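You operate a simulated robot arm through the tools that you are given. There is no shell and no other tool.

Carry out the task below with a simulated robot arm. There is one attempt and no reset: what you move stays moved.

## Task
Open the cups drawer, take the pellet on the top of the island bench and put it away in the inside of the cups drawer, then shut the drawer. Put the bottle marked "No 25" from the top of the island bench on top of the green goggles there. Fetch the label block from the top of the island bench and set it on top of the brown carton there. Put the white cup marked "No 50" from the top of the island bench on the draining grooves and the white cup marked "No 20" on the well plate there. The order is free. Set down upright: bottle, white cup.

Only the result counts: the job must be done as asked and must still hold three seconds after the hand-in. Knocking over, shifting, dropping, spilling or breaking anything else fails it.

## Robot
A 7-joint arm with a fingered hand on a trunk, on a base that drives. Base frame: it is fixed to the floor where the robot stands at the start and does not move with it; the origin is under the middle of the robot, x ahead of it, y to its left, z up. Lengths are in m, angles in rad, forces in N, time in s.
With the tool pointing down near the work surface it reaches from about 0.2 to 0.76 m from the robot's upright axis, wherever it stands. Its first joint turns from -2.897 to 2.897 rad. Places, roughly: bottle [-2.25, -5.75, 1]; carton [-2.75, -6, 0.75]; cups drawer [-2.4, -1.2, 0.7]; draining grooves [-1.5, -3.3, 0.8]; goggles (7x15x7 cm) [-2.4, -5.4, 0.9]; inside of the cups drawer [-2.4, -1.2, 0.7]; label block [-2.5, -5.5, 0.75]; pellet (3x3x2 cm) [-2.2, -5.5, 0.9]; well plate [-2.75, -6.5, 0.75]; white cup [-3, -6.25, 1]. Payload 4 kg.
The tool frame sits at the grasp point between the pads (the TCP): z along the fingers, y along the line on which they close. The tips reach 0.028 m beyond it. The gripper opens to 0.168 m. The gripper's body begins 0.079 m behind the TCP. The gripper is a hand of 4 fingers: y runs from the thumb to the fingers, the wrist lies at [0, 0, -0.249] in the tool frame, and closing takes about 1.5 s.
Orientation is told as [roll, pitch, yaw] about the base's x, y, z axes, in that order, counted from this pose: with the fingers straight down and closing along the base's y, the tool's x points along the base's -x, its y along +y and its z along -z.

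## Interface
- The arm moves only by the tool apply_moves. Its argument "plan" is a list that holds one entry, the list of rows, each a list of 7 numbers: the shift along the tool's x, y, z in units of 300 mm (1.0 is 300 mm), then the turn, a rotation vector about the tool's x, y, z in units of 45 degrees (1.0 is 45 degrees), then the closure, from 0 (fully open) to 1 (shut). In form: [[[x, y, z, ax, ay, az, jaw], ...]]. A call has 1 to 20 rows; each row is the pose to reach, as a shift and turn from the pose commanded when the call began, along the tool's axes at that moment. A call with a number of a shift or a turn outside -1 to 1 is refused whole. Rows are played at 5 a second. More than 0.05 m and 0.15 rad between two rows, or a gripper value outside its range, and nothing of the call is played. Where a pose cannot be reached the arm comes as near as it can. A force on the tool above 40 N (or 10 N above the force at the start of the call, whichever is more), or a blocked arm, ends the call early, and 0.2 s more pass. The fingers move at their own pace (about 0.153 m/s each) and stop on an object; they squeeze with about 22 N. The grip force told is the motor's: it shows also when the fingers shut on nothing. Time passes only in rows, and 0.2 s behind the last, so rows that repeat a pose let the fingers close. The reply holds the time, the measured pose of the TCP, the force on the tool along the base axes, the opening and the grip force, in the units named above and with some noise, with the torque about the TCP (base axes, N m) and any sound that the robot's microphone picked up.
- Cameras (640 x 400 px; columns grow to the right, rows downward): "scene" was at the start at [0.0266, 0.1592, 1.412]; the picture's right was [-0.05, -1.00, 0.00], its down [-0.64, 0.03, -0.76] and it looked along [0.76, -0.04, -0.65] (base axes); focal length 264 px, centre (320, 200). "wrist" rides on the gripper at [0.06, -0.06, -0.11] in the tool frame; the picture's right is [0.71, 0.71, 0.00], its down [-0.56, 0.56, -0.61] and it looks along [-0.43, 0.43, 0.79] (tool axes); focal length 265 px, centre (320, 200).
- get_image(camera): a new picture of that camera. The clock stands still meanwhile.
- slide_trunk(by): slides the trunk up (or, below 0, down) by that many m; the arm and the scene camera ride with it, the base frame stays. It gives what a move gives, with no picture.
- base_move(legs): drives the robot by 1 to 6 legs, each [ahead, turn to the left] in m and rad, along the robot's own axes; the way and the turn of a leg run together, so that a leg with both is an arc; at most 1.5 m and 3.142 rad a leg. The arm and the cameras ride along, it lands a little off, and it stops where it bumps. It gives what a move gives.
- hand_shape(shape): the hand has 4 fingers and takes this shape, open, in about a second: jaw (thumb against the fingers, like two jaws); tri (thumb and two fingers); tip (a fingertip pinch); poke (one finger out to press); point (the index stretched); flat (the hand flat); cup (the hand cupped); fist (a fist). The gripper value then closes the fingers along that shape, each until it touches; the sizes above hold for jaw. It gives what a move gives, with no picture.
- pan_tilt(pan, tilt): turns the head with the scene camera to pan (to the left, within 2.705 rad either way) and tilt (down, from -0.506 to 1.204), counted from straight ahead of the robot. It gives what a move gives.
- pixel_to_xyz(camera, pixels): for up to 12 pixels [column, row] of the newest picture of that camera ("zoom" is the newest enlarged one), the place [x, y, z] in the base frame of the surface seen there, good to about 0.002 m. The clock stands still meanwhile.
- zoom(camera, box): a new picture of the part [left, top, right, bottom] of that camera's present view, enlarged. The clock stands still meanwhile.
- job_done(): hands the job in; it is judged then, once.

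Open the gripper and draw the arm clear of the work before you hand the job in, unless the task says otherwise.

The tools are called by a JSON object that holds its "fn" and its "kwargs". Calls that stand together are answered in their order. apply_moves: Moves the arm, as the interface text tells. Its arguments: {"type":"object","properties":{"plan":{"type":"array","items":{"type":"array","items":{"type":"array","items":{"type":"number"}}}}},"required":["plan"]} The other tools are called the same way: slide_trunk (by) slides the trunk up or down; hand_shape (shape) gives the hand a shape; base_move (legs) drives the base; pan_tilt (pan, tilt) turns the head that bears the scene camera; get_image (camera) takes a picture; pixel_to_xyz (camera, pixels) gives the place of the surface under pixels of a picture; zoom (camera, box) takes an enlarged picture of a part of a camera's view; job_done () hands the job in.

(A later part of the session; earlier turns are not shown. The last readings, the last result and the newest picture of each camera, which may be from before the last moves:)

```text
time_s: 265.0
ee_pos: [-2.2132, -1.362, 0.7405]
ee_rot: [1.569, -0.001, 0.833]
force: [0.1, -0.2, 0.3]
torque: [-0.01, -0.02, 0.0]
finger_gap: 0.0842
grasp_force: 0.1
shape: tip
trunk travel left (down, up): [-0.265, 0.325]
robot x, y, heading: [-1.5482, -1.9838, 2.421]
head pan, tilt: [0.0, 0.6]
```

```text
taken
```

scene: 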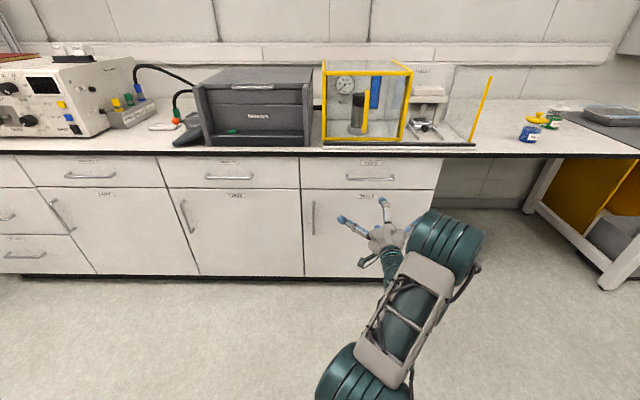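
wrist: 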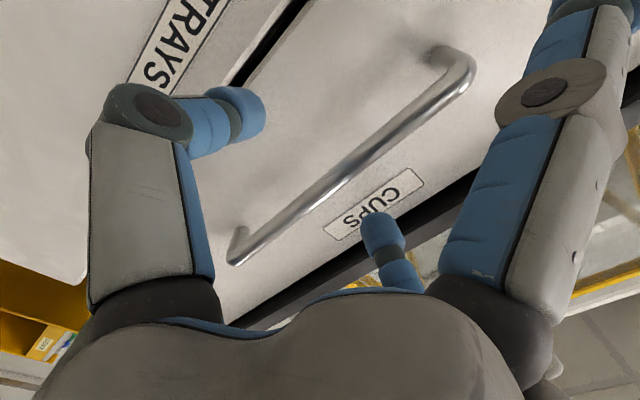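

The bar now passes between the two fingertips near (322,185). I close the pinch.

{"fn": "apply_moves", "kwargs": {"plan": [[[0, 0, 0, 0, 0, 0, 0.6], [0, 0, 0, 0, 0, 0, 0.75], [0, 0, 0, 0, 0, 0, 0.9], [0, 0, 0, 0, 0, 0, 1], [0, 0, 0, 0, 0, 0, 1], [0, 0, 0, 0, 0, 0, 1], [0, 0, 0, 0, 0, 0, 1]]]}}

{"fn": "get_image", "kwargs": {"camera": "wrist"}}

```text
time_s: 266.6
ee_pos: [-2.2137, -1.3616, 0.7405]
ee_rot: [1.571, -0.001, 0.832]
force: [-3.4, 3.1, 1.8]
torque: [-0.03, 0.0, 0.0]
finger_gap: 0.0045
grasp_force: 21.7
shape: tip
trunk travel left (down, up): [-0.265, 0.325]
robot x, y, heading: [-1.5497, -1.9842, 2.423]
head pan, tilt: [0.0, 0.6]
```

```text
taken
```

wrist: 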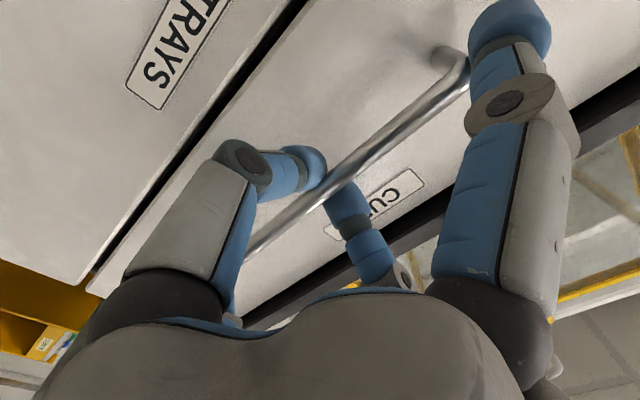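

The fingertips have wrapped the bar. I pull back gently 6 cm and check that the drawer follows.

{"fn": "apply_moves", "kwargs": {"plan": [[[0, 0, -0.03, 0, 0, 0, 1], [0, 0, -0.07, 0, 0, 0, 1], [0, 0, -0.12, 0, 0, 0, 1], [0, 0, -0.17, 0, 0, 0, 1], [0, 0, -0.2, 0, 0, 0, 1]]]}}

{"fn": "get_image", "kwargs": {"camera": "wrist"}}

{"fn": "get_image", "kwargs": {"camera": "scene"}}

```text
time_s: 267.8
ee_pos: [-2.1671, -1.4038, 0.7413]
ee_rot: [1.57, -0.001, 0.832]
force: [-0.4, -2.4, 2.7]
torque: [0.05, 0.06, 0.01]
finger_gap: 0.0046
grasp_force: 22.5
shape: tip
trunk travel left (down, up): [-0.265, 0.325]
robot x, y, heading: [-1.5493, -1.983, 2.424]
head pan, tilt: [0.0, 0.6]
```

```text
taken
```

wrist: 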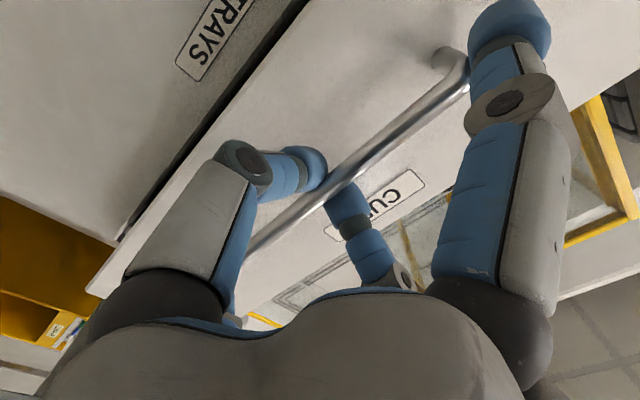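

```text
taken
```

scene: 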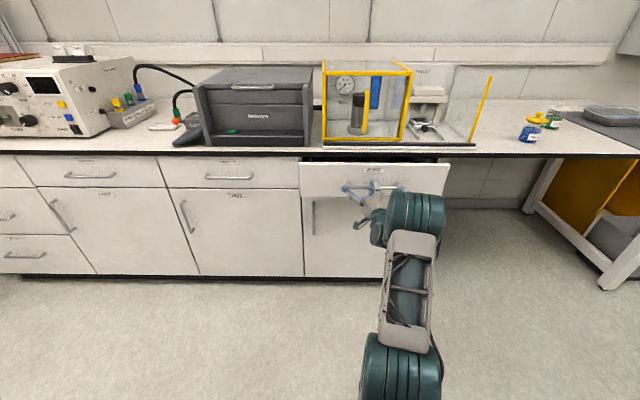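

The drawer slides out with the hand. I keep pulling another 0.2 m.

{"fn": "apply_moves", "kwargs": {"plan": [[[0, 0, -0.05, 0, 0, 0, 1], [0, 0, -0.13, 0, 0, 0, 1], [0, 0, -0.21, 0, 0, 0, 1], [0, 0, -0.29, 0, 0, 0, 1], [0, 0, -0.37, 0, 0, 0, 1], [0, 0, -0.45, 0, 0, 0, 1], [0, 0, -0.53, 0, 0, 0, 1], [0, 0, -0.61, 0, 0, 0, 1], [0, 0, -0.67, 0, 0, 0, 1], [0, 0, -0.67, 0, 0, 0, 1]]]}}

{"fn": "get_image", "kwargs": {"camera": "scene"}}

```text
time_s: 270.0
ee_pos: [-2.0207, -1.5353, 0.7399]
ee_rot: [1.572, 0.0, 0.833]
force: [-1.1, -3.3, 3.7]
torque: [0.06, 0.09, 0.06]
finger_gap: 0.0048
grasp_force: 22.0
shape: tip
trunk travel left (down, up): [-0.265, 0.325]
robot x, y, heading: [-1.548, -1.988, 2.426]
head pan, tilt: [0.0, 0.6]
```

```text
taken
```

scene: 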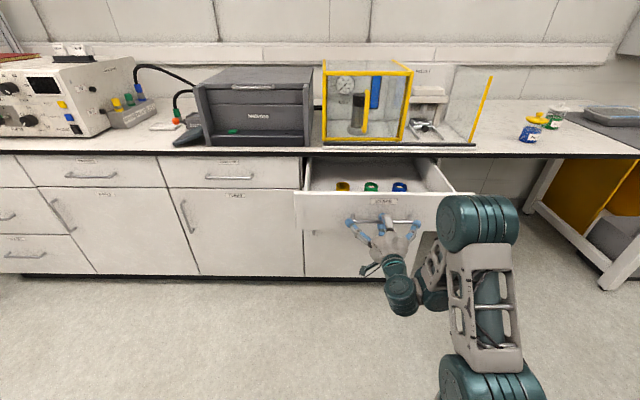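

The drawer is open about 0.26 m with small coloured cups at its back. I pull 6 cm further for room.

{"fn": "apply_moves", "kwargs": {"plan": [[[0, 0, -0.06, 0, 0, 0, 1], [0, 0, -0.12, 0, 0, 0, 1], [0, 0, -0.17, 0, 0, 0, 1], [0, 0, -0.2, 0, 0, 0, 1]]]}}

{"fn": "zoom", "kwargs": {"camera": "scene", "box": [280, 140, 480, 290]}}

```text
time_s: 271.0
ee_pos: [-1.9748, -1.5767, 0.7391]
ee_rot: [1.571, -0.001, 0.832]
force: [0.7, -1.0, 6.2]
torque: [0.12, 0.09, -0.03]
finger_gap: 0.0045
grasp_force: 21.7
shape: tip
trunk travel left (down, up): [-0.265, 0.325]
robot x, y, heading: [-1.5492, -1.9854, 2.421]
head pan, tilt: [0.0, 0.6]
```

```text
2.67 times, centred on (380, 215) of scene
```

zoom: 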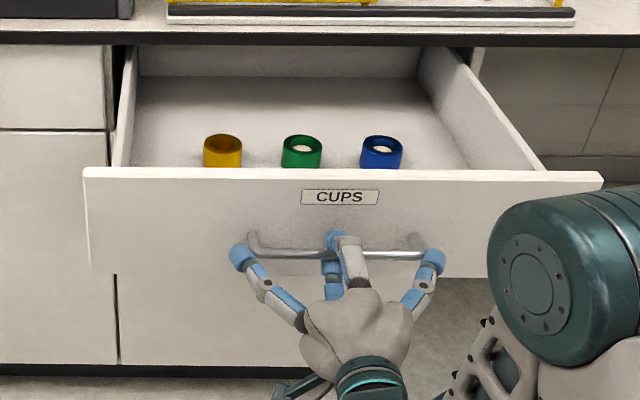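

The drawer is open 0.32 m; three small coloured cups stand inside. I measure the interior.

{"fn": "pixel_to_xyz", "kwargs": {"camera": "zoom", "pixels": [[222, 138], [301, 138], [382, 140], [200, 100], [300, 100], [420, 110], [260, 150], [340, 150], [430, 150], [170, 150], [280, 175], [480, 120]]}}

```text
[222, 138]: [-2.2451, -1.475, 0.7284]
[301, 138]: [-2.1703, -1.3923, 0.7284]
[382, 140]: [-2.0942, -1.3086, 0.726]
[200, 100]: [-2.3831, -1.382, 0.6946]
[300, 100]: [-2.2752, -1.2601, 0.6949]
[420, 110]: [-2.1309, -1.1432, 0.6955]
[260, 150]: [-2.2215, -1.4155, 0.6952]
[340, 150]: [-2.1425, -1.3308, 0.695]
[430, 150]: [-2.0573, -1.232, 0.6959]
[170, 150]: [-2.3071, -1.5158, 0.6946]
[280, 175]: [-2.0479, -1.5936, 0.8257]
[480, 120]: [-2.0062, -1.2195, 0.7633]
```

Inside floor is z 0.695, the small cups stand at lateral -0.674 m, leaving about 0.18 m free before the front panel. I release the handle and draw the hand straight back.

{"fn": "apply_moves", "kwargs": {"plan": [[[0, 0, 0, 0, 0, 0, 0.85], [0, 0, 0, 0, 0, 0, 0.7], [0, 0, 0, 0, 0, 0, 0.55], [0, 0, 0, 0, 0, 0, 0.45], [0, 0, 0, 0, 0, 0, 0.4], [0, 0, 0, 0, 0, 0, 0.4]]]}}

{"fn": "get_image", "kwargs": {"camera": "wrist"}}

```text
time_s: 272.4
ee_pos: [-1.9743, -1.5768, 0.7397]
ee_rot: [1.571, 0.001, 0.833]
force: [-0.4, 0.4, -0.1]
torque: [0.0, 0.0, -0.02]
finger_gap: 0.1
grasp_force: 0.1
shape: tip
trunk travel left (down, up): [-0.265, 0.325]
robot x, y, heading: [-1.5529, -1.9865, 2.422]
head pan, tilt: [0.0, 0.6]
```

```text
taken
```

wrist: 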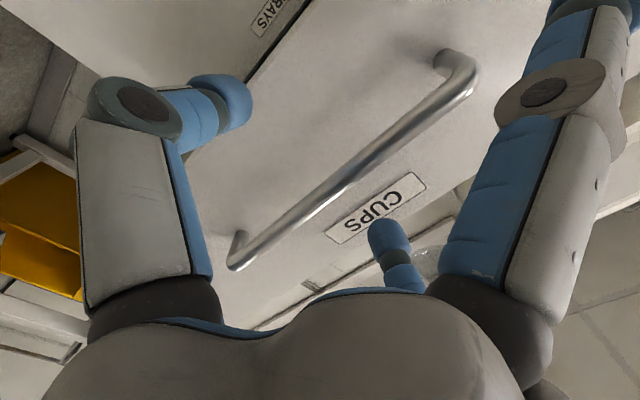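

The handle is free of the fingertips. I drive back 0.35 m so the hand clears the drawer, then look.

{"fn": "base_move", "kwargs": {"legs": [[-0.35, 0]]}}

{"fn": "get_image", "kwargs": {"camera": "scene"}}

```text
time_s: 274.7
ee_pos: [-1.7115, -1.8091, 0.7388]
ee_rot: [1.571, 0.0, 0.838]
force: [-0.5, 0.0, 0.3]
torque: [0.0, -0.02, 0.01]
finger_gap: 0.1002
grasp_force: 0.1
shape: tip
trunk travel left (down, up): [-0.265, 0.325]
robot x, y, heading: [-1.282, -2.2154, 2.432]
head pan, tilt: [0.0, 0.6]
```

```text
taken
```

scene: 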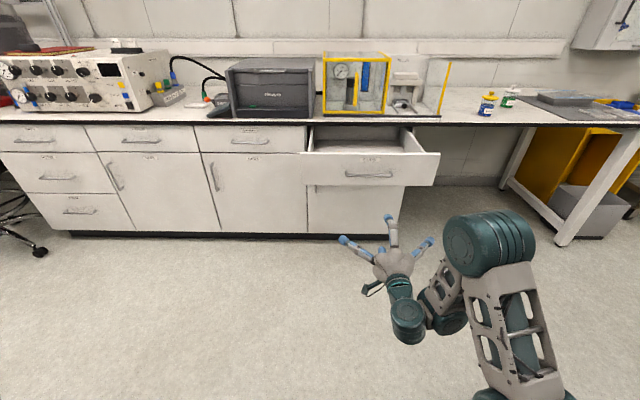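

The drawer stays open. I turn the hand back: roll -90°, then pitch +90° to point down again.

{"fn": "apply_moves", "kwargs": {"plan": [[[0, 0, 0, 0, 0, -0.18, 0.2], [0, 0, 0, 0, 0, -0.36, 0], [0, 0, 0, 0, 0, -0.54, 0], [0, 0, 0, 0, 0, -0.72, 0], [0, 0, 0, 0, 0, -0.9, 0], [0, 0, 0, 0, 0, -1.0, 0]]]}}

{"fn": "apply_moves", "kwargs": {"plan": [[[0, 0, 0, 0, 0, -0.18, 0], [0, 0, 0, 0, 0, -0.36, 0], [0, 0, 0, 0, 0, -0.54, 0], [0, 0, 0, 0, 0, -0.72, 0], [0, 0, 0, 0, 0, -0.9, 0], [0, 0, 0, 0, 0, -1.0, 0]]]}}

{"fn": "apply_moves", "kwargs": {"plan": [[[0, 0, 0, 0, 0.18, 0, 0], [0, 0, 0, 0, 0.36, 0, 0], [0, 0, 0, 0, 0.54, 0, 0], [0, 0, 0, 0, 0.72, 0, 0], [0, 0, 0, 0, 0.9, 0, 0], [0, 0, 0, 0, 1.0, 0, 0]]]}}

{"fn": "apply_moves", "kwargs": {"plan": [[[0, 0, 0, 0, 0.18, 0, 0], [0, 0, 0, 0, 0.36, 0, 0], [0, 0, 0, 0, 0.54, 0, 0], [0, 0, 0, 0, 0.72, 0, 0], [0, 0, 0, 0, 0.9, 0, 0], [0, 0, 0, 0, 1.0, 0, 0]]]}}

{"fn": "get_image", "kwargs": {"camera": "scene"}}

```text
time_s: 276.1
ee_pos: [-1.7107, -1.8099, 0.7395]
ee_rot: [1.57, -0.784, 0.838]
force: [1.3, -0.4, -0.8]
torque: [0.03, 0.0, 0.02]
finger_gap: 0.168
grasp_force: 0.1
shape: tip
trunk travel left (down, up): [-0.265, 0.325]
robot x, y, heading: [-1.2823, -2.2204, 2.43]
head pan, tilt: [0.0, 0.6]
```

```text
time_s: 277.5
ee_pos: [-1.7118, -1.8095, 0.7392]
ee_rot: [-1.342, -1.567, -2.534]
force: [0.1, 0.3, 0.5]
torque: [0.01, -0.03, 0.01]
finger_gap: 0.1677
grasp_force: 0.0
shape: tip
trunk travel left (down, up): [-0.265, 0.325]
robot x, y, heading: [-1.2816, -2.2151, 2.429]
head pan, tilt: [0.0, 0.6]
```

```text
time_s: 278.9
ee_pos: [-1.6959, -1.8423, 0.4784]
ee_rot: [0.04, -0.893, 2.343]
force: [0.4, 0.0, 0.4]
torque: [0.0, 0.02, 0.0]
finger_gap: 0.1678
grasp_force: 0.0
shape: tip
out of reach, approached as far as the arm can: row 1, 2, 3, 4, 5, 6
trunk travel left (down, up): [-0.265, 0.325]
robot x, y, heading: [-1.2784, -2.2175, 2.429]
head pan, tilt: [0.0, 0.6]
```

```text
time_s: 280.3
ee_pos: [-1.5537, -2.0443, 0.3307]
ee_rot: [0.032, -0.237, 2.346]
force: [-0.1, 0.4, -0.4]
torque: [0.01, -0.02, 0.03]
finger_gap: 0.1678
grasp_force: 0.0
shape: tip
out of reach, approached as far as the arm can: row 1, 2, 3, 4, 5, 6
trunk travel left (down, up): [-0.265, 0.325]
robot x, y, heading: [-1.2805, -2.2171, 2.427]
head pan, tilt: [0.0, 0.6]
```

```text
taken
```

scene: 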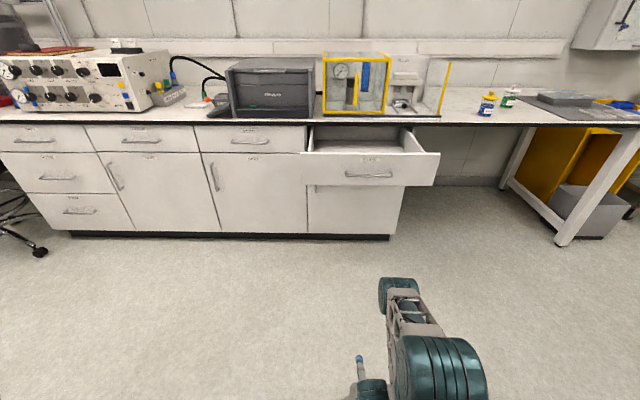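

The last tilts ran into a joint limit and the hand sank to z 0.33 near my base; nothing was touched. I raise the trunk 0.32 m first to gain clearance and look.

{"fn": "slide_trunk", "kwargs": {"by": 0.32}}

{"fn": "pan_tilt", "kwargs": {"pan": 0.0, "tilt": 1.0}}

{"fn": "get_image", "kwargs": {"camera": "scene"}}

{"fn": "get_image", "kwargs": {"camera": "wrist"}}

```text
time_s: 283.4
ee_pos: [-1.5548, -2.0445, 0.6505]
ee_rot: [0.03, -0.241, 2.345]
force: [0.8, 0.4, 0.1]
torque: [0.0, 0.01, -0.02]
finger_gap: 0.1678
grasp_force: 0.1
shape: tip
trunk travel left (down, up): [-0.585, 0.005]
robot x, y, heading: [-1.2846, -2.2164, 2.433]
head pan, tilt: [0.0, 0.6]
```

```text
time_s: 284.3
ee_pos: [-1.5546, -2.0438, 0.6508]
ee_rot: [0.03, -0.24, 2.345]
force: [0.1, -0.7, 1.2]
torque: [-0.02, 0.02, -0.01]
finger_gap: 0.168
grasp_force: 0.1
shape: tip
trunk travel left (down, up): [-0.585, 0.005]
robot x, y, heading: [-1.2801, -2.2188, 2.427]
head pan, tilt: [0.0, 1.0]
```

```text
taken
```

scene: 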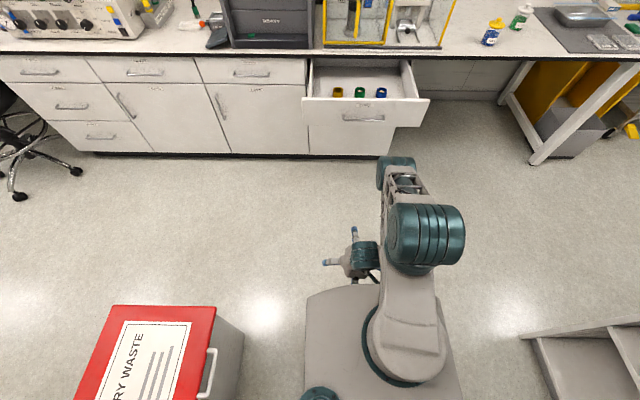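

```text
taken
```

wrist: 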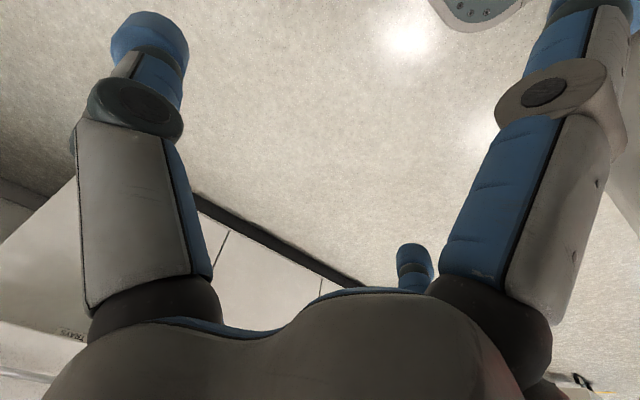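

The arm is folded with the hand hanging low before my body. I move the hand up and forward in small steps to unfold it.

{"fn": "apply_moves", "kwargs": {"plan": [[[-0.087, 0, -0.122, 0, 0, 0, 0], [-0.173, 0, -0.244, 0, 0, 0, 0], [-0.26, 0, -0.366, 0, 0, 0, 0], [-0.347, 0, -0.488, 0, 0, 0, 0], [-0.433, 0, -0.61, 0, 0, 0, 0], [-0.52, 0, -0.732, 0, 0, 0, 0]]]}}

{"fn": "get_image", "kwargs": {"camera": "scene"}}

```text
time_s: 285.7
ee_pos: [-1.5552, -2.0442, 0.651]
ee_rot: [0.032, -0.241, 2.346]
force: [0.2, 0.3, -0.3]
torque: [0.02, -0.02, -0.01]
finger_gap: 0.1679
grasp_force: 0.1
shape: tip
out of reach, approached as far as the arm can: row 1, 2, 3, 4, 5, 6
trunk travel left (down, up): [-0.585, 0.005]
robot x, y, heading: [-1.2805, -2.2212, 2.432]
head pan, tilt: [0.0, 1.0]
```

```text
taken
```

scene: 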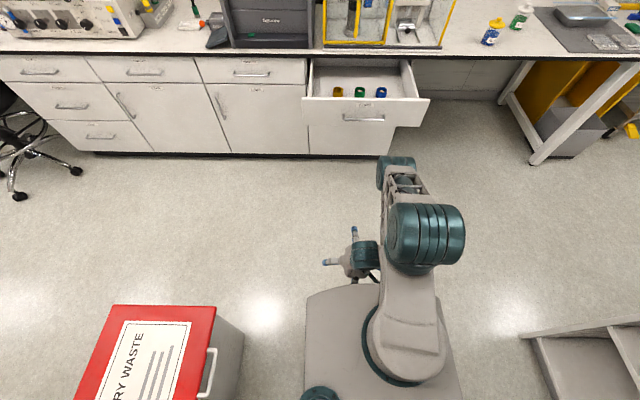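

The solver is stuck at a limit. I try undoing the motion: tilting the hand back forward-up (negative pitch) a little.

{"fn": "apply_moves", "kwargs": {"plan": [[[-0.1, 0, 0, 0, -0.15, 0, 0], [-0.2, 0, 0, 0, -0.3, 0, 0], [-0.3, 0, 0, 0, -0.45, 0, 0], [-0.4, 0, 0, 0, -0.6, 0, 0], [-0.5, 0, 0, 0, -0.75, 0, 0]]]}}

{"fn": "get_image", "kwargs": {"camera": "scene"}}

```text
time_s: 286.9
ee_pos: [-1.6552, -1.934, 0.6881]
ee_rot: [0.046, -0.831, 2.318]
force: [0.3, -0.8, -0.7]
torque: [0.01, 0.03, -0.03]
finger_gap: 0.1676
grasp_force: 0.0
shape: tip
trunk travel left (down, up): [-0.585, 0.005]
robot x, y, heading: [-1.2811, -2.2148, 2.423]
head pan, tilt: [0.0, 1.0]
```

```text
taken
```

scene: 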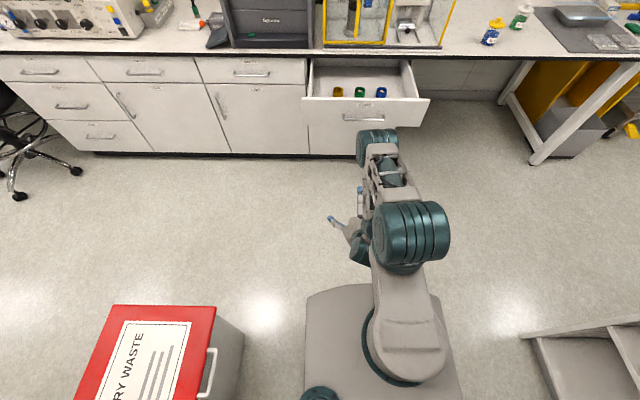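

It moves again. I check where elbow and wrist are to plan the unfolding.

{"fn": "pixel_to_xyz", "kwargs": {"camera": "scene", "pixels": [[375, 140], [395, 175], [410, 230], [400, 310], [360, 245], [345, 230], [360, 200]]}}

```text
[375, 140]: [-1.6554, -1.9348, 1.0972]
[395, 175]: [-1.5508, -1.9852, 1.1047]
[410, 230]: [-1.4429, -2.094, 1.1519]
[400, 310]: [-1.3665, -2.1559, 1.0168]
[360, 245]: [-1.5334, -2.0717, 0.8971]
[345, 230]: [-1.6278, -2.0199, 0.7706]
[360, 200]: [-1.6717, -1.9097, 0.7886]
```

The elbow is stretched forward with the forearm folded back underneath. I reverse gently: pitch the hand up toward horizontal while moving forward and up.

{"fn": "apply_moves", "kwargs": {"plan": [[[-0.118, 0, 0.005, 0, -0.157, 0, 0], [-0.235, 0, 0.01, 0, -0.314, 0, 0], [-0.353, 0, 0.016, 0, -0.471, 0, 0], [-0.47, 0, 0.022, 0, -0.628, 0, 0], [-0.588, 0, 0.027, 0, -0.785, 0, 0], [-0.706, 0, 0.033, 0, -0.94, 0, 0]]]}}

{"fn": "get_image", "kwargs": {"camera": "scene"}}

```text
time_s: 288.3
ee_pos: [-1.7572, -1.8255, 0.8381]
ee_rot: [1.513, -1.541, 0.839]
force: [0.4, -0.7, -0.5]
torque: [0.03, 0.02, 0.03]
finger_gap: 0.1681
grasp_force: 0.1
shape: tip
trunk travel left (down, up): [-0.585, 0.005]
robot x, y, heading: [-1.2812, -2.2126, 2.425]
head pan, tilt: [0.0, 1.0]
```

```text
taken
```

scene: 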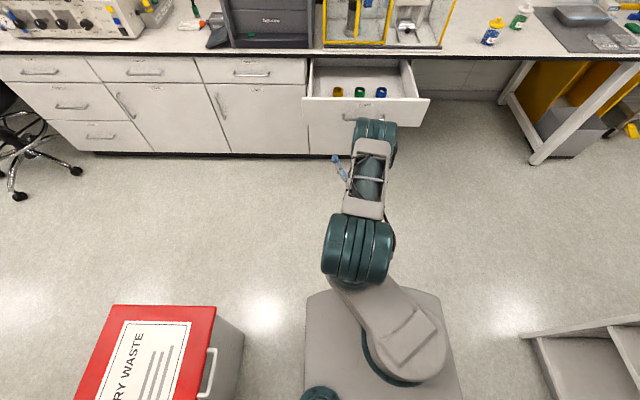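

Now the hand is level again. I raise it straight up 0.28 m in this orientation, so the elbow can fold up behind it.

{"fn": "apply_moves", "kwargs": {"plan": [[[-0.14, 0, 0.02, 0, 0, 0, 0], [-0.28, 0, 0.04, 0, 0, 0, 0], [-0.42, 0, 0.06, 0, 0, 0, 0], [-0.56, 0, 0.08, 0, 0, 0, 0], [-0.7, 0, 0.1, 0, 0, 0, 0], [-0.84, 0, 0.12, 0, 0, 0, 0], [-0.95, 0, 0.13, 0, 0, 0, 0]]]}}

{"fn": "get_image", "kwargs": {"camera": "scene"}}

```text
time_s: 289.9
ee_pos: [-1.7791, -1.7895, 1.0883]
ee_rot: [2.008, -1.539, 0.345]
force: [0.1, -0.5, 1.0]
torque: [-0.02, 0.0, -0.02]
finger_gap: 0.1678
grasp_force: 0.1
shape: tip
out of reach, approached as far as the arm can: row 6, 7
trunk travel left (down, up): [-0.585, 0.005]
robot x, y, heading: [-1.2783, -2.2181, 2.427]
head pan, tilt: [0.0, 1.0]
```

```text
taken
```

scene: 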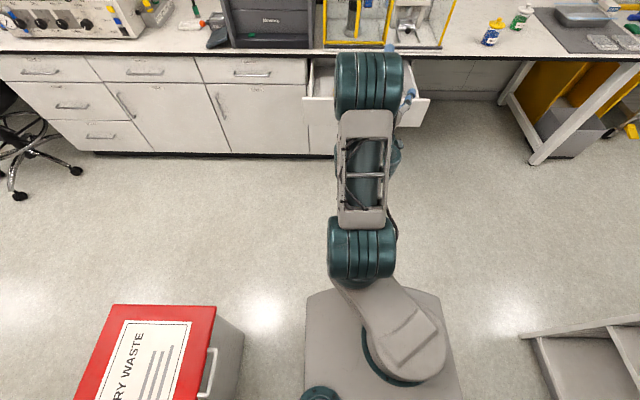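

The elbow has come up. I measure elbow and hand positions again.

{"fn": "pixel_to_xyz", "kwargs": {"camera": "scene", "pixels": [[370, 80], [360, 250], [395, 160], [408, 95], [400, 130], [375, 60], [330, 110]]}}

```text
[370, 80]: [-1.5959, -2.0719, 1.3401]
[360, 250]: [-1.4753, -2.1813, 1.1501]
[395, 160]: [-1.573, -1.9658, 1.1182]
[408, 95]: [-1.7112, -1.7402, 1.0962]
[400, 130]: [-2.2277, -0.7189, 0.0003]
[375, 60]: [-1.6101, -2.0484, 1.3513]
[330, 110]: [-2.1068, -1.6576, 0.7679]
```

The elbow is now up at (fwd 0.33, z 1.34), a healthy configuration. I try pitching the hand down again by 45° here.

{"fn": "apply_moves", "kwargs": {"plan": [[[0, 0, 0, 0, 0.18, 0, 0], [0, 0, 0, 0, 0.36, 0, 0], [0, 0, 0, 0, 0.54, 0, 0]]]}}

```text
time_s: 290.7
ee_pos: [-1.7943, -1.7838, 0.9647]
ee_rot: [0.115, -1.305, 2.242]
force: [0.5, -0.5, -0.7]
torque: [-0.02, 0.02, -0.04]
finger_gap: 0.1676
grasp_force: 0.1
shape: tip
out of reach, approached as far as the arm can: row 1, 2, 3
trunk travel left (down, up): [-0.585, 0.005]
robot x, y, heading: [-1.2827, -2.2149, 2.431]
head pan, tilt: [0.0, 1.0]
```

The pose isn't followed properly — the wrist seems to be in an unfavourable fold. I look closely at the arm to understand the wrist.

{"fn": "get_image", "kwargs": {"camera": "scene"}}

{"fn": "zoom", "kwargs": {"camera": "scene", "box": [300, 30, 460, 300]}}

```text
taken
```

scene: 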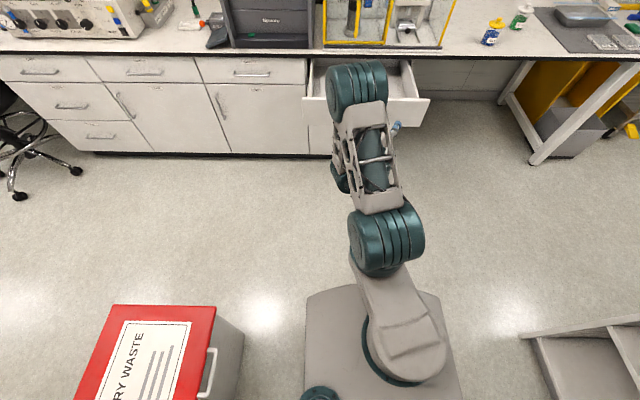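

```text
1.48 times, centred on (380, 165) of scene
```

zoom: 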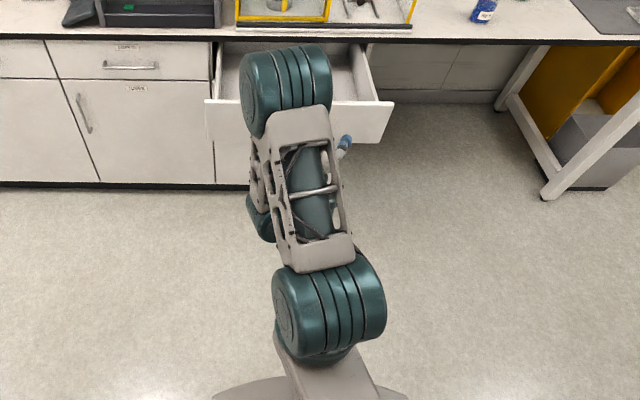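

The forearm is fully folded back under the upper arm because the hand is too close. I back the base off 0.3 m for room and extend the arm forward and up, levelling the hand.

{"fn": "base_move", "kwargs": {"legs": [[-0.3, 0]]}}

{"fn": "apply_moves", "kwargs": {"plan": [[[-0.09, 0, 0.08, 0, -0.07, 0, 0], [-0.18, 0, 0.16, 0, -0.14, 0, 0], [-0.27, 0, 0.24, 0, -0.21, 0, 0], [-0.36, 0, 0.32, 0, -0.28, 0, 0], [-0.453, 0, 0.395, 0, -0.34, 0, 0]]]}}

{"fn": "get_image", "kwargs": {"camera": "scene"}}

```text
time_s: 292.8
ee_pos: [-1.556, -1.9842, 0.9647]
ee_rot: [0.114, -1.306, 2.234]
force: [-0.9, 0.1, -0.2]
torque: [0.0, -0.01, -0.06]
finger_gap: 0.1679
grasp_force: 0.0
shape: tip
trunk travel left (down, up): [-0.585, 0.005]
robot x, y, heading: [-1.0505, -2.4185, 2.419]
head pan, tilt: [0.0, 1.0]
```

```text
time_s: 294.0
ee_pos: [-1.6598, -1.8755, 1.0662]
ee_rot: [1.672, -1.54, 0.675]
force: [0.4, -0.6, -0.1]
torque: [0.02, -0.02, -0.01]
finger_gap: 0.1679
grasp_force: 0.0
shape: tip
trunk travel left (down, up): [-0.585, 0.005]
robot x, y, heading: [-1.0502, -2.4241, 2.421]
head pan, tilt: [0.0, 1.0]
```

```text
taken
```

scene: 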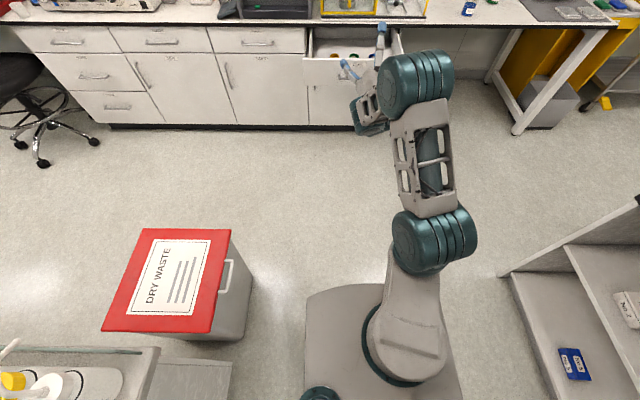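

The arm is extended (TCP 0.82 m ahead, hand level). I now swing the hand downward about the wrist by 45°, letting the TCP arc down.

{"fn": "apply_moves", "kwargs": {"plan": [[[0.116, 0, -0.008, 0, 0.178, 0, 0], [0.229, 0, -0.032, 0, 0.357, 0, 0], [0.338, 0, -0.072, 0, 0.535, 0, 0]]]}}

{"fn": "get_image", "kwargs": {"camera": "scene"}}

```text
time_s: 294.8
ee_pos: [-1.6482, -1.892, 0.9631]
ee_rot: [0.073, -1.15, 2.28]
force: [0.6, 1.0, 0.1]
torque: [0.0, 0.0, -0.02]
finger_gap: 0.1677
grasp_force: 0.1
shape: tip
trunk travel left (down, up): [-0.585, 0.005]
robot x, y, heading: [-1.0489, -2.421, 2.421]
head pan, tilt: [0.0, 1.0]
```

```text
taken
```

scene: 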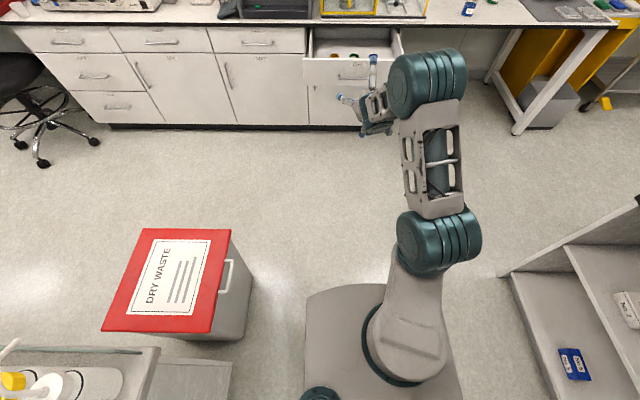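

The wrist swing works without a limit message. I continue swinging another 45° about the wrist.

{"fn": "apply_moves", "kwargs": {"plan": [[[0.116, 0, -0.008, 0, 0.178, 0, 0], [0.229, 0, -0.032, 0, 0.357, 0, 0], [0.338, 0, -0.072, 0, 0.535, 0, 0], [0.441, 0, -0.127, 0, 0.713, 0, 0], [0.535, 0, -0.195, 0, 0.891, 0, 0]]]}}

{"fn": "get_image", "kwargs": {"camera": "scene"}}

```text
time_s: 296.0
ee_pos: [-1.5651, -1.9816, 0.8425]
ee_rot: [0.033, -0.452, 2.332]
force: [0.6, -0.5, 0.2]
torque: [-0.02, -0.01, -0.04]
finger_gap: 0.168
grasp_force: 0.1
shape: tip
trunk travel left (down, up): [-0.585, 0.005]
robot x, y, heading: [-1.0477, -2.422, 2.416]
head pan, tilt: [0.0, 1.0]
```

```text
taken
```

scene: 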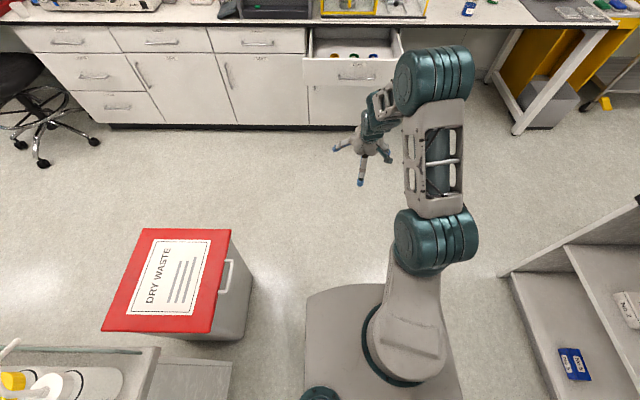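

Only 26° remain to vertical. I finish the swing.

{"fn": "apply_moves", "kwargs": {"plan": [[[0.12, 0, -0.009, 0, 0.185, 0, 0], [0.243, 0, -0.036, 0, 0.375, 0, 0], [0.363, 0, -0.083, 0, 0.566, 0, 0], [0.363, 0, -0.083, 0, 0.576, 0, 0]]]}}

{"fn": "hand_shape", "kwargs": {"shape": "jaw"}}

{"fn": "get_image", "kwargs": {"camera": "scene"}}

```text
time_s: 297.0
ee_pos: [-1.4908, -2.0585, 0.8169]
ee_rot: [0.03, 0.001, 2.348]
force: [-0.2, -0.2, 0.2]
torque: [0.0, -0.03, -0.03]
finger_gap: 0.168
grasp_force: 0.1
shape: tip
trunk travel left (down, up): [-0.585, 0.005]
robot x, y, heading: [-1.0471, -2.4227, 2.421]
head pan, tilt: [0.0, 1.0]
```

```text
time_s: 297.9
ee_pos: [-1.4906, -2.0592, 0.8149]
ee_rot: [0.031, -0.001, 2.345]
force: [-0.2, 0.4, -0.6]
torque: [-0.05, 0.01, 0.03]
finger_gap: 0.1684
grasp_force: 0.1
shape: jaw
trunk travel left (down, up): [-0.585, 0.005]
robot x, y, heading: [-1.0476, -2.4176, 2.419]
head pan, tilt: [0.0, 1.0]
```

```text
taken
```

scene: 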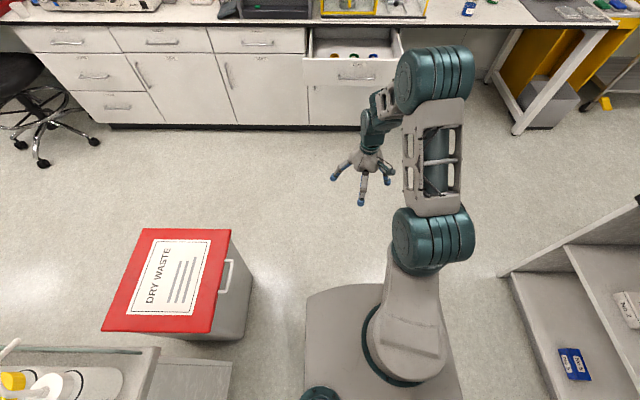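

Recovered: the hand points down again. I straighten the small 0.03 rad tilt and raise the hand to driving height, drawing it nearer.

{"fn": "apply_moves", "kwargs": {"plan": [[[0.05, 0, -0.13, 0.04, 0, 0, 0], [0.1, 0, -0.27, 0.04, 0, 0, 0], [0.15, 0, -0.41, 0.04, 0, 0, 0], [0.2, 0, -0.55, 0.04, 0, 0, 0], [0.3, 0, -0.68, 0.04, 0, 0, 0], [0.4, 0, -0.8, 0.04, 0, 0, 0], [0.5, 0, -0.9, 0.04, 0, 0, 0], [0.6, 0, -0.95, 0.04, 0, 0, 0]]]}}

{"fn": "get_image", "kwargs": {"camera": "scene"}}

```text
time_s: 299.7
ee_pos: [-1.3595, -2.1827, 1.1027]
ee_rot: [-0.003, -0.002, 2.346]
force: [0.0, 0.2, -0.1]
torque: [0.0, -0.01, -0.02]
finger_gap: 0.1679
grasp_force: 0.1
shape: jaw
trunk travel left (down, up): [-0.585, 0.005]
robot x, y, heading: [-1.0473, -2.4224, 2.417]
head pan, tilt: [0.0, 1.0]
```

```text
taken
```

scene: 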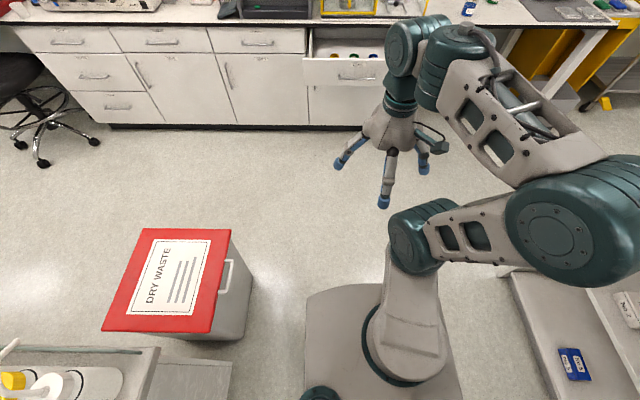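

The arm is back in its usual posture and the drawer stays open. I turn around and drive back through the passage toward the far aisle for the pellet.

{"fn": "base_move", "kwargs": {"legs": [[0, -3.14], [1.1, 0], [1.05, 0]]}}

{"fn": "pan_tilt", "kwargs": {"pan": -0.6, "tilt": 0.5}}

{"fn": "get_image", "kwargs": {"camera": "scene"}}

```text
time_s: 317.5
ee_pos: [0.9888, -3.9275, 1.1021]
ee_rot: [-0.002, -0.001, -0.703]
force: [-0.5, -0.3, -0.5]
torque: [0.02, 0.0, 0.02]
finger_gap: 0.1682
grasp_force: 0.1
shape: jaw
trunk travel left (down, up): [-0.585, 0.005]
robot x, y, heading: [0.6546, -3.7169, -0.624]
head pan, tilt: [0.0, 1.0]
```

```text
time_s: 318.5
ee_pos: [0.9887, -3.9278, 1.1037]
ee_rot: [-0.002, -0.002, -0.704]
force: [-0.6, -0.6, -0.8]
torque: [0.01, -0.02, -0.02]
finger_gap: 0.168
grasp_force: 0.0
shape: jaw
trunk travel left (down, up): [-0.585, 0.005]
robot x, y, heading: [0.6535, -3.7144, -0.63]
head pan, tilt: [-0.6, 0.499]
```

```text
taken
```

scene: 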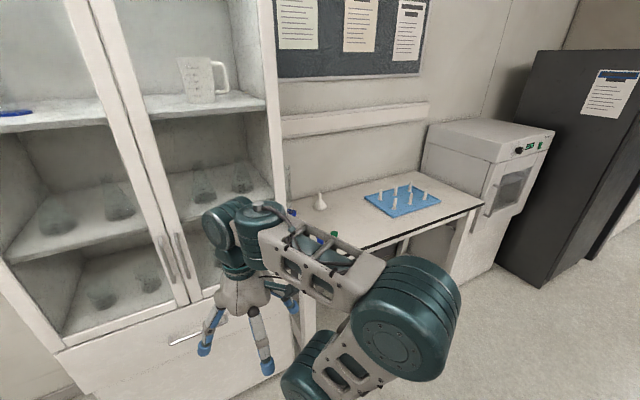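

I'm at the far aisle's entry. I turn right along the aisle and drive 2.4 m, then check the pose.

{"fn": "base_move", "kwargs": {"legs": [[0, -1.67], [1.4, 0], [1.0, 0]]}}

{"fn": "pan_tilt", "kwargs": {"pan": -0.5, "tilt": 0.6}}

{"fn": "get_image", "kwargs": {"camera": "scene"}}

```text
time_s: 334.3
ee_pos: [-1.2359, -5.7362, 1.1029]
ee_rot: [-0.002, -0.003, -2.397]
force: [-0.2, 0.2, -0.7]
torque: [0.0, 0.03, 0.0]
finger_gap: 0.1679
grasp_force: 0.1
shape: jaw
trunk travel left (down, up): [-0.585, 0.005]
robot x, y, heading: [-0.9873, -5.4348, -2.326]
head pan, tilt: [-0.6, 0.499]
```

```text
time_s: 334.9
ee_pos: [-1.2352, -5.736, 1.1034]
ee_rot: [-0.002, -0.001, -2.4]
force: [-0.8, 0.1, 0.5]
torque: [-0.01, -0.01, 0.0]
finger_gap: 0.1679
grasp_force: 0.1
shape: jaw
trunk travel left (down, up): [-0.585, 0.005]
robot x, y, heading: [-0.9845, -5.4348, -2.326]
head pan, tilt: [-0.499, 0.6]
```

```text
taken
```

scene: 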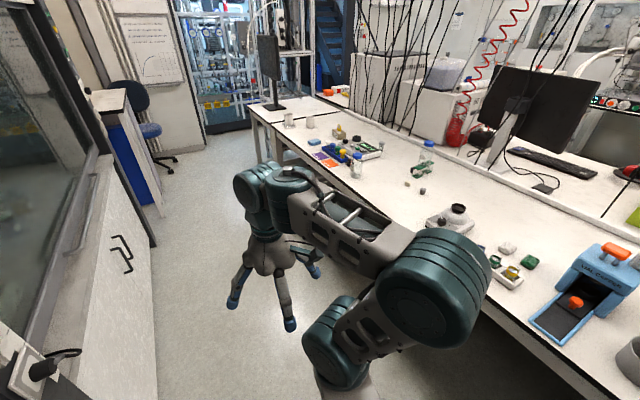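

I check the bottle on the goggles from here with a zoom.

{"fn": "zoom", "kwargs": {"camera": "scene", "box": [270, 100, 450, 220]}}

```text
3.33 times, centred on (360, 160) of scene
```

zoom: 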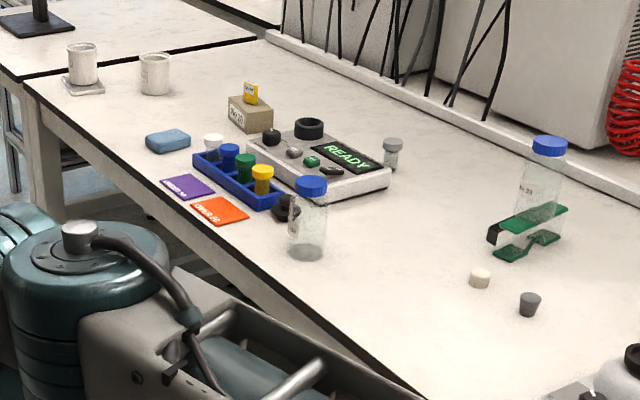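

All placed items stand as left; the pellet is at (480,278) in the zoom. I drive 0.88 m on, turn to face the island, and look.

{"fn": "base_move", "kwargs": {"legs": [[0.88, 0], [0, -1.55]]}}

{"fn": "pan_tilt", "kwargs": {"pan": 0.0, "tilt": 0.9}}

{"fn": "get_image", "kwargs": {"camera": "scene"}}

```text
time_s: 343.4
ee_pos: [-1.8936, -5.8464, 1.1025]
ee_rot: [-0.003, -0.001, 2.345]
force: [-0.6, 0.0, -0.2]
torque: [0.0, 0.02, 0.03]
finger_gap: 0.168
grasp_force: 0.0
shape: jaw
trunk travel left (down, up): [-0.585, 0.005]
robot x, y, heading: [-1.585, -6.0836, 2.419]
head pan, tilt: [-0.499, 0.6]
```

```text
time_s: 344.4
ee_pos: [-1.8947, -5.8455, 1.1028]
ee_rot: [-0.002, -0.002, 2.346]
force: [0.2, 1.0, 0.4]
torque: [0.01, -0.05, 0.0]
finger_gap: 0.168
grasp_force: 0.1
shape: jaw
trunk travel left (down, up): [-0.585, 0.005]
robot x, y, heading: [-1.5845, -6.0838, 2.42]
head pan, tilt: [0.0, 0.901]
```

```text
taken
```

scene: 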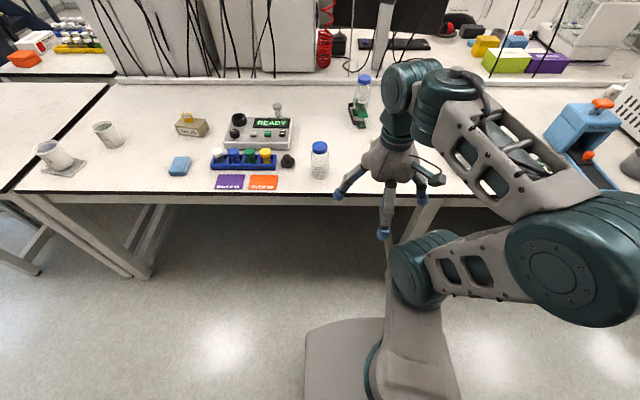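

Facing the island at the right place. I move in 0.27 m.

{"fn": "base_move", "kwargs": {"legs": [[0.27, 0]]}}

{"fn": "get_image", "kwargs": {"camera": "scene"}}

{"fn": "get_image", "kwargs": {"camera": "wrist"}}

```text
time_s: 346.2
ee_pos: [-2.0935, -5.6685, 1.104]
ee_rot: [-0.002, -0.002, 2.34]
force: [0.8, -0.1, 0.8]
torque: [-0.02, -0.01, -0.03]
finger_gap: 0.1679
grasp_force: 0.1
shape: jaw
trunk travel left (down, up): [-0.585, 0.005]
robot x, y, heading: [-1.7849, -5.9103, 2.412]
head pan, tilt: [0.0, 0.901]
```

```text
taken
```

scene: 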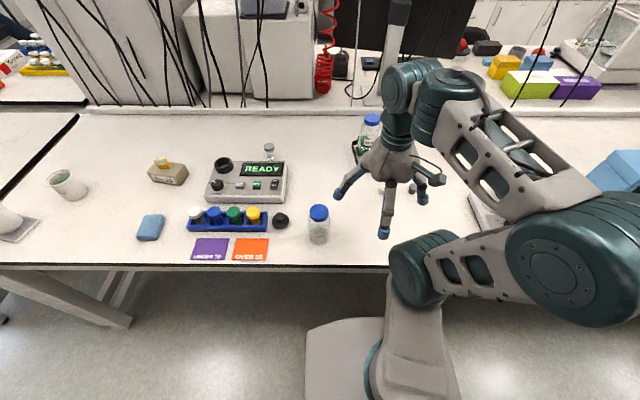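

```text
taken
```

wrist: 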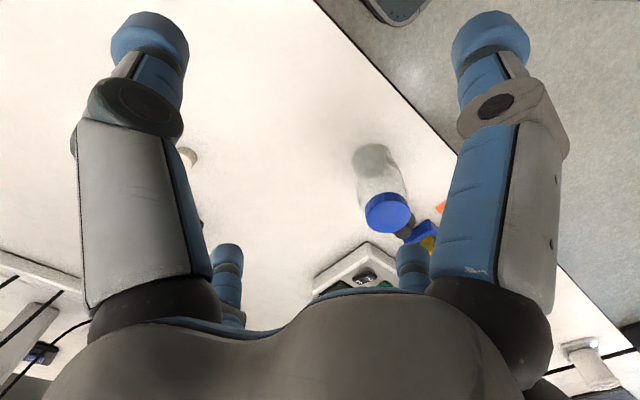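

The pellet is at (-2.194,-5.465), with the grey stopper 9 cm away. I move above the pellet, turning the hand so its fingers pass beside the stopper, and pre-close.

{"fn": "apply_moves", "kwargs": {"plan": [[[-0.12, -0.038, 0, 0, 0, 0.14, 0.1], [-0.24, -0.077, 0, 0, 0, 0.28, 0.2], [-0.36, -0.115, 0, 0, 0, 0.42, 0.3], [-0.48, -0.154, 0, 0, 0, 0.56, 0.4], [-0.6, -0.192, 0, 0, 0, 0.7, 0.5], [-0.72, -0.231, 0, 0, 0, 0.84, 0.55], [-0.72, -0.231, 0.1, 0, 0, 0.84, 0.55], [-0.72, -0.231, 0.1, 0, 0, 0.84, 0.55]]]}}

{"fn": "get_image", "kwargs": {"camera": "wrist"}}

{"fn": "get_image", "kwargs": {"camera": "scene"}}

```text
time_s: 348.0
ee_pos: [-2.1936, -5.4655, 1.0716]
ee_rot: [-0.001, -0.002, 1.681]
force: [-0.2, -0.5, -0.7]
torque: [0.01, -0.01, 0.01]
finger_gap: 0.0759
grasp_force: 0.1
shape: jaw
trunk travel left (down, up): [-0.585, 0.005]
robot x, y, heading: [-1.7846, -5.9099, 2.417]
head pan, tilt: [0.0, 0.901]
```

```text
taken
```

wrist: 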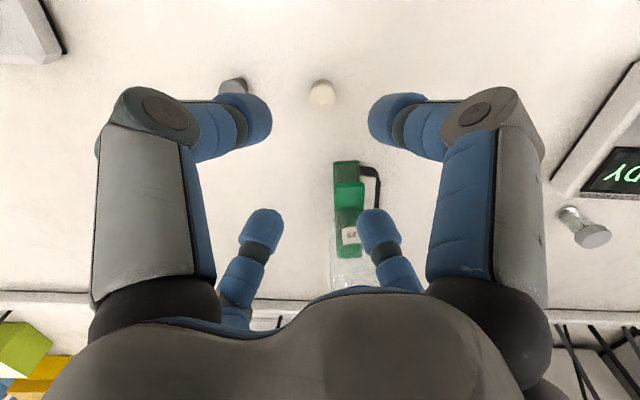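

```text
taken
```

scene: 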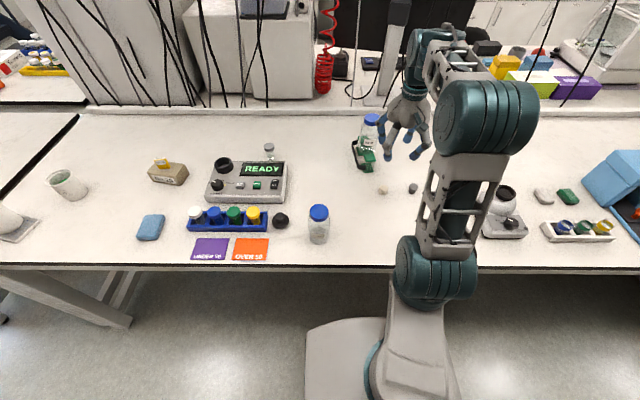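

The pellet sits exactly under the TCP (seen (322,92), expected (320,92)); the stopper lies between two fingers. I descend most of the way and check.

{"fn": "apply_moves", "kwargs": {"plan": [[[0.002, 0.002, 0.12, 0, 0, 0, 0.55], [0.002, 0.002, 0.25, 0, 0, 0, 0.55], [0.002, 0.002, 0.38, 0, 0, 0, 0.55], [0.002, 0.002, 0.5, 0, 0, 0, 0.55], [0.002, 0.002, 0.56, 0, 0, 0, 0.55], [0.002, 0.002, 0.56, 0, 0, 0, 0.55]]]}}

{"fn": "get_image", "kwargs": {"camera": "wrist"}}

{"fn": "zoom", "kwargs": {"camera": "scene", "box": [330, 90, 460, 220]}}

```text
time_s: 349.4
ee_pos: [-2.1965, -5.4661, 0.9029]
ee_rot: [0.001, -0.002, 1.681]
force: [0.1, 0.2, -0.6]
torque: [-0.02, 0.04, 0.01]
finger_gap: 0.0758
grasp_force: 0.1
shape: jaw
trunk travel left (down, up): [-0.585, 0.005]
robot x, y, heading: [-1.7839, -5.9081, 2.42]
head pan, tilt: [0.0, 0.901]
```

```text
taken
```

wrist: 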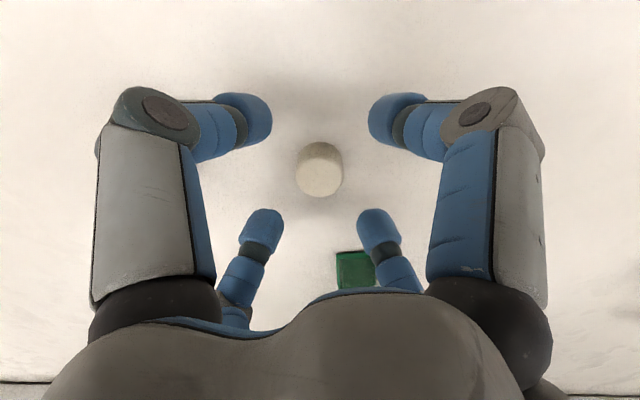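

```text
3.08 times, centred on (395, 155) of scene
```

zoom: 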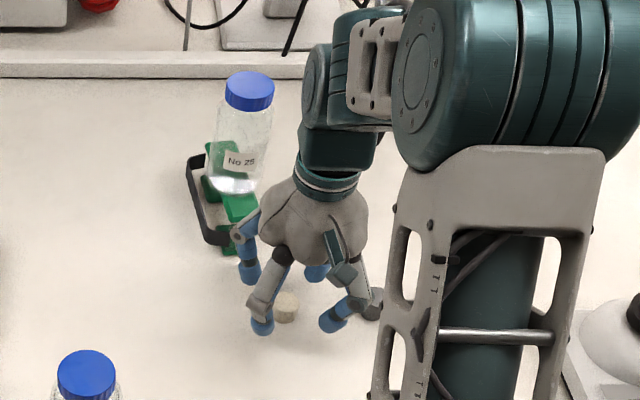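

All fingers are clear of the goggles, strap and stopper. I descend the last 2 cm and close gradually on the pellet.

{"fn": "apply_moves", "kwargs": {"plan": [[[0, 0, 0.035, 0, 0, 0, 0.55], [0, 0, 0.066, 0, 0, 0, 0.55], [0, 0, 0.066, 0, 0, 0, 0.55]]]}}

{"fn": "apply_moves", "kwargs": {"plan": [[[0, 0, 0, 0, 0, 0, 0.65], [0, 0, 0, 0, 0, 0, 0.75], [0, 0, 0, 0, 0, 0, 0.82], [0, 0, 0, 0, 0, 0, 0.9], [0, 0, 0, 0, 0, 0, 1], [0, 0, 0, 0, 0, 0, 1], [0, 0, 0, 0, 0, 0, 1]]]}}

{"fn": "get_image", "kwargs": {"camera": "wrist"}}

```text
time_s: 350.2
ee_pos: [-2.1947, -5.4665, 0.8827]
ee_rot: [-0.001, -0.002, 1.682]
force: [-0.4, 0.5, 0.5]
torque: [0.01, 0.01, 0.0]
finger_gap: 0.076
grasp_force: 0.0
shape: jaw
trunk travel left (down, up): [-0.585, 0.005]
robot x, y, heading: [-1.7838, -5.9108, 2.419]
head pan, tilt: [0.0, 0.901]
```

```text
time_s: 351.8
ee_pos: [-2.1959, -5.4662, 0.8831]
ee_rot: [-0.001, -0.001, 1.68]
force: [0.7, 0.8, -0.4]
torque: [-0.01, 0.0, -0.01]
finger_gap: 0.0212
grasp_force: 21.5
shape: jaw
trunk travel left (down, up): [-0.585, 0.005]
robot x, y, heading: [-1.784, -5.9104, 2.411]
head pan, tilt: [0.0, 0.901]
```

```text
taken
```

wrist: 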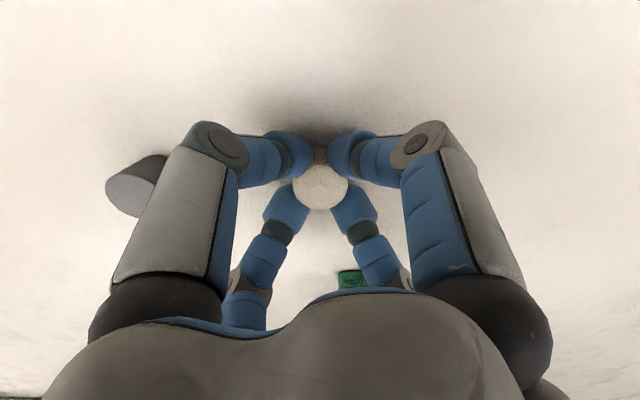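

The pellet is gripped by all four tips. I lift it straight up 0.2 m.

{"fn": "apply_moves", "kwargs": {"plan": [[[0, 0, -0.06, 0, 0, 0, 1], [0, 0, -0.16, 0, 0, 0, 1], [0, 0, -0.28, 0, 0, 0, 1], [0, 0, -0.41, 0, 0, 0, 1], [0, 0, -0.54, 0, 0, 0, 1], [0, 0, -0.66, 0, 0, 0, 1], [0, 0, -0.7, 0, 0, 0, 1]]]}}

{"fn": "get_image", "kwargs": {"camera": "wrist"}}

{"fn": "get_image", "kwargs": {"camera": "scene"}}

```text
time_s: 353.4
ee_pos: [-2.1937, -5.4632, 1.0971]
ee_rot: [0.001, -0.001, 1.682]
force: [-0.1, 0.6, -0.2]
torque: [-0.02, 0.02, 0.0]
finger_gap: 0.0209
grasp_force: 22.0
shape: jaw
trunk travel left (down, up): [-0.585, 0.005]
robot x, y, heading: [-1.7849, -5.9081, 2.41]
head pan, tilt: [0.0, 0.901]
```

```text
taken
```

wrist: 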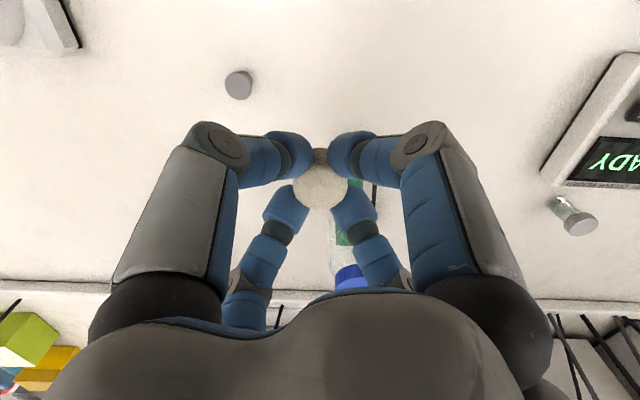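

```text
taken
```

scene: 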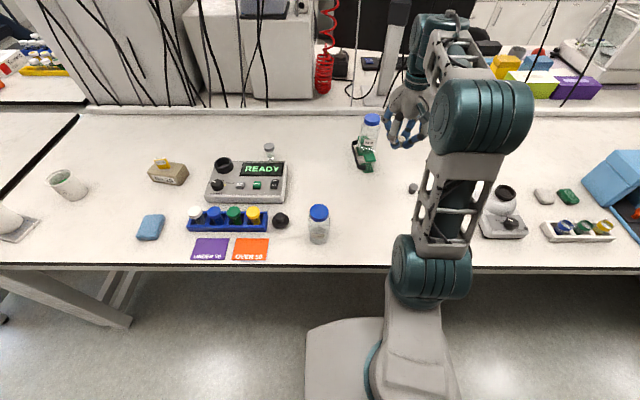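

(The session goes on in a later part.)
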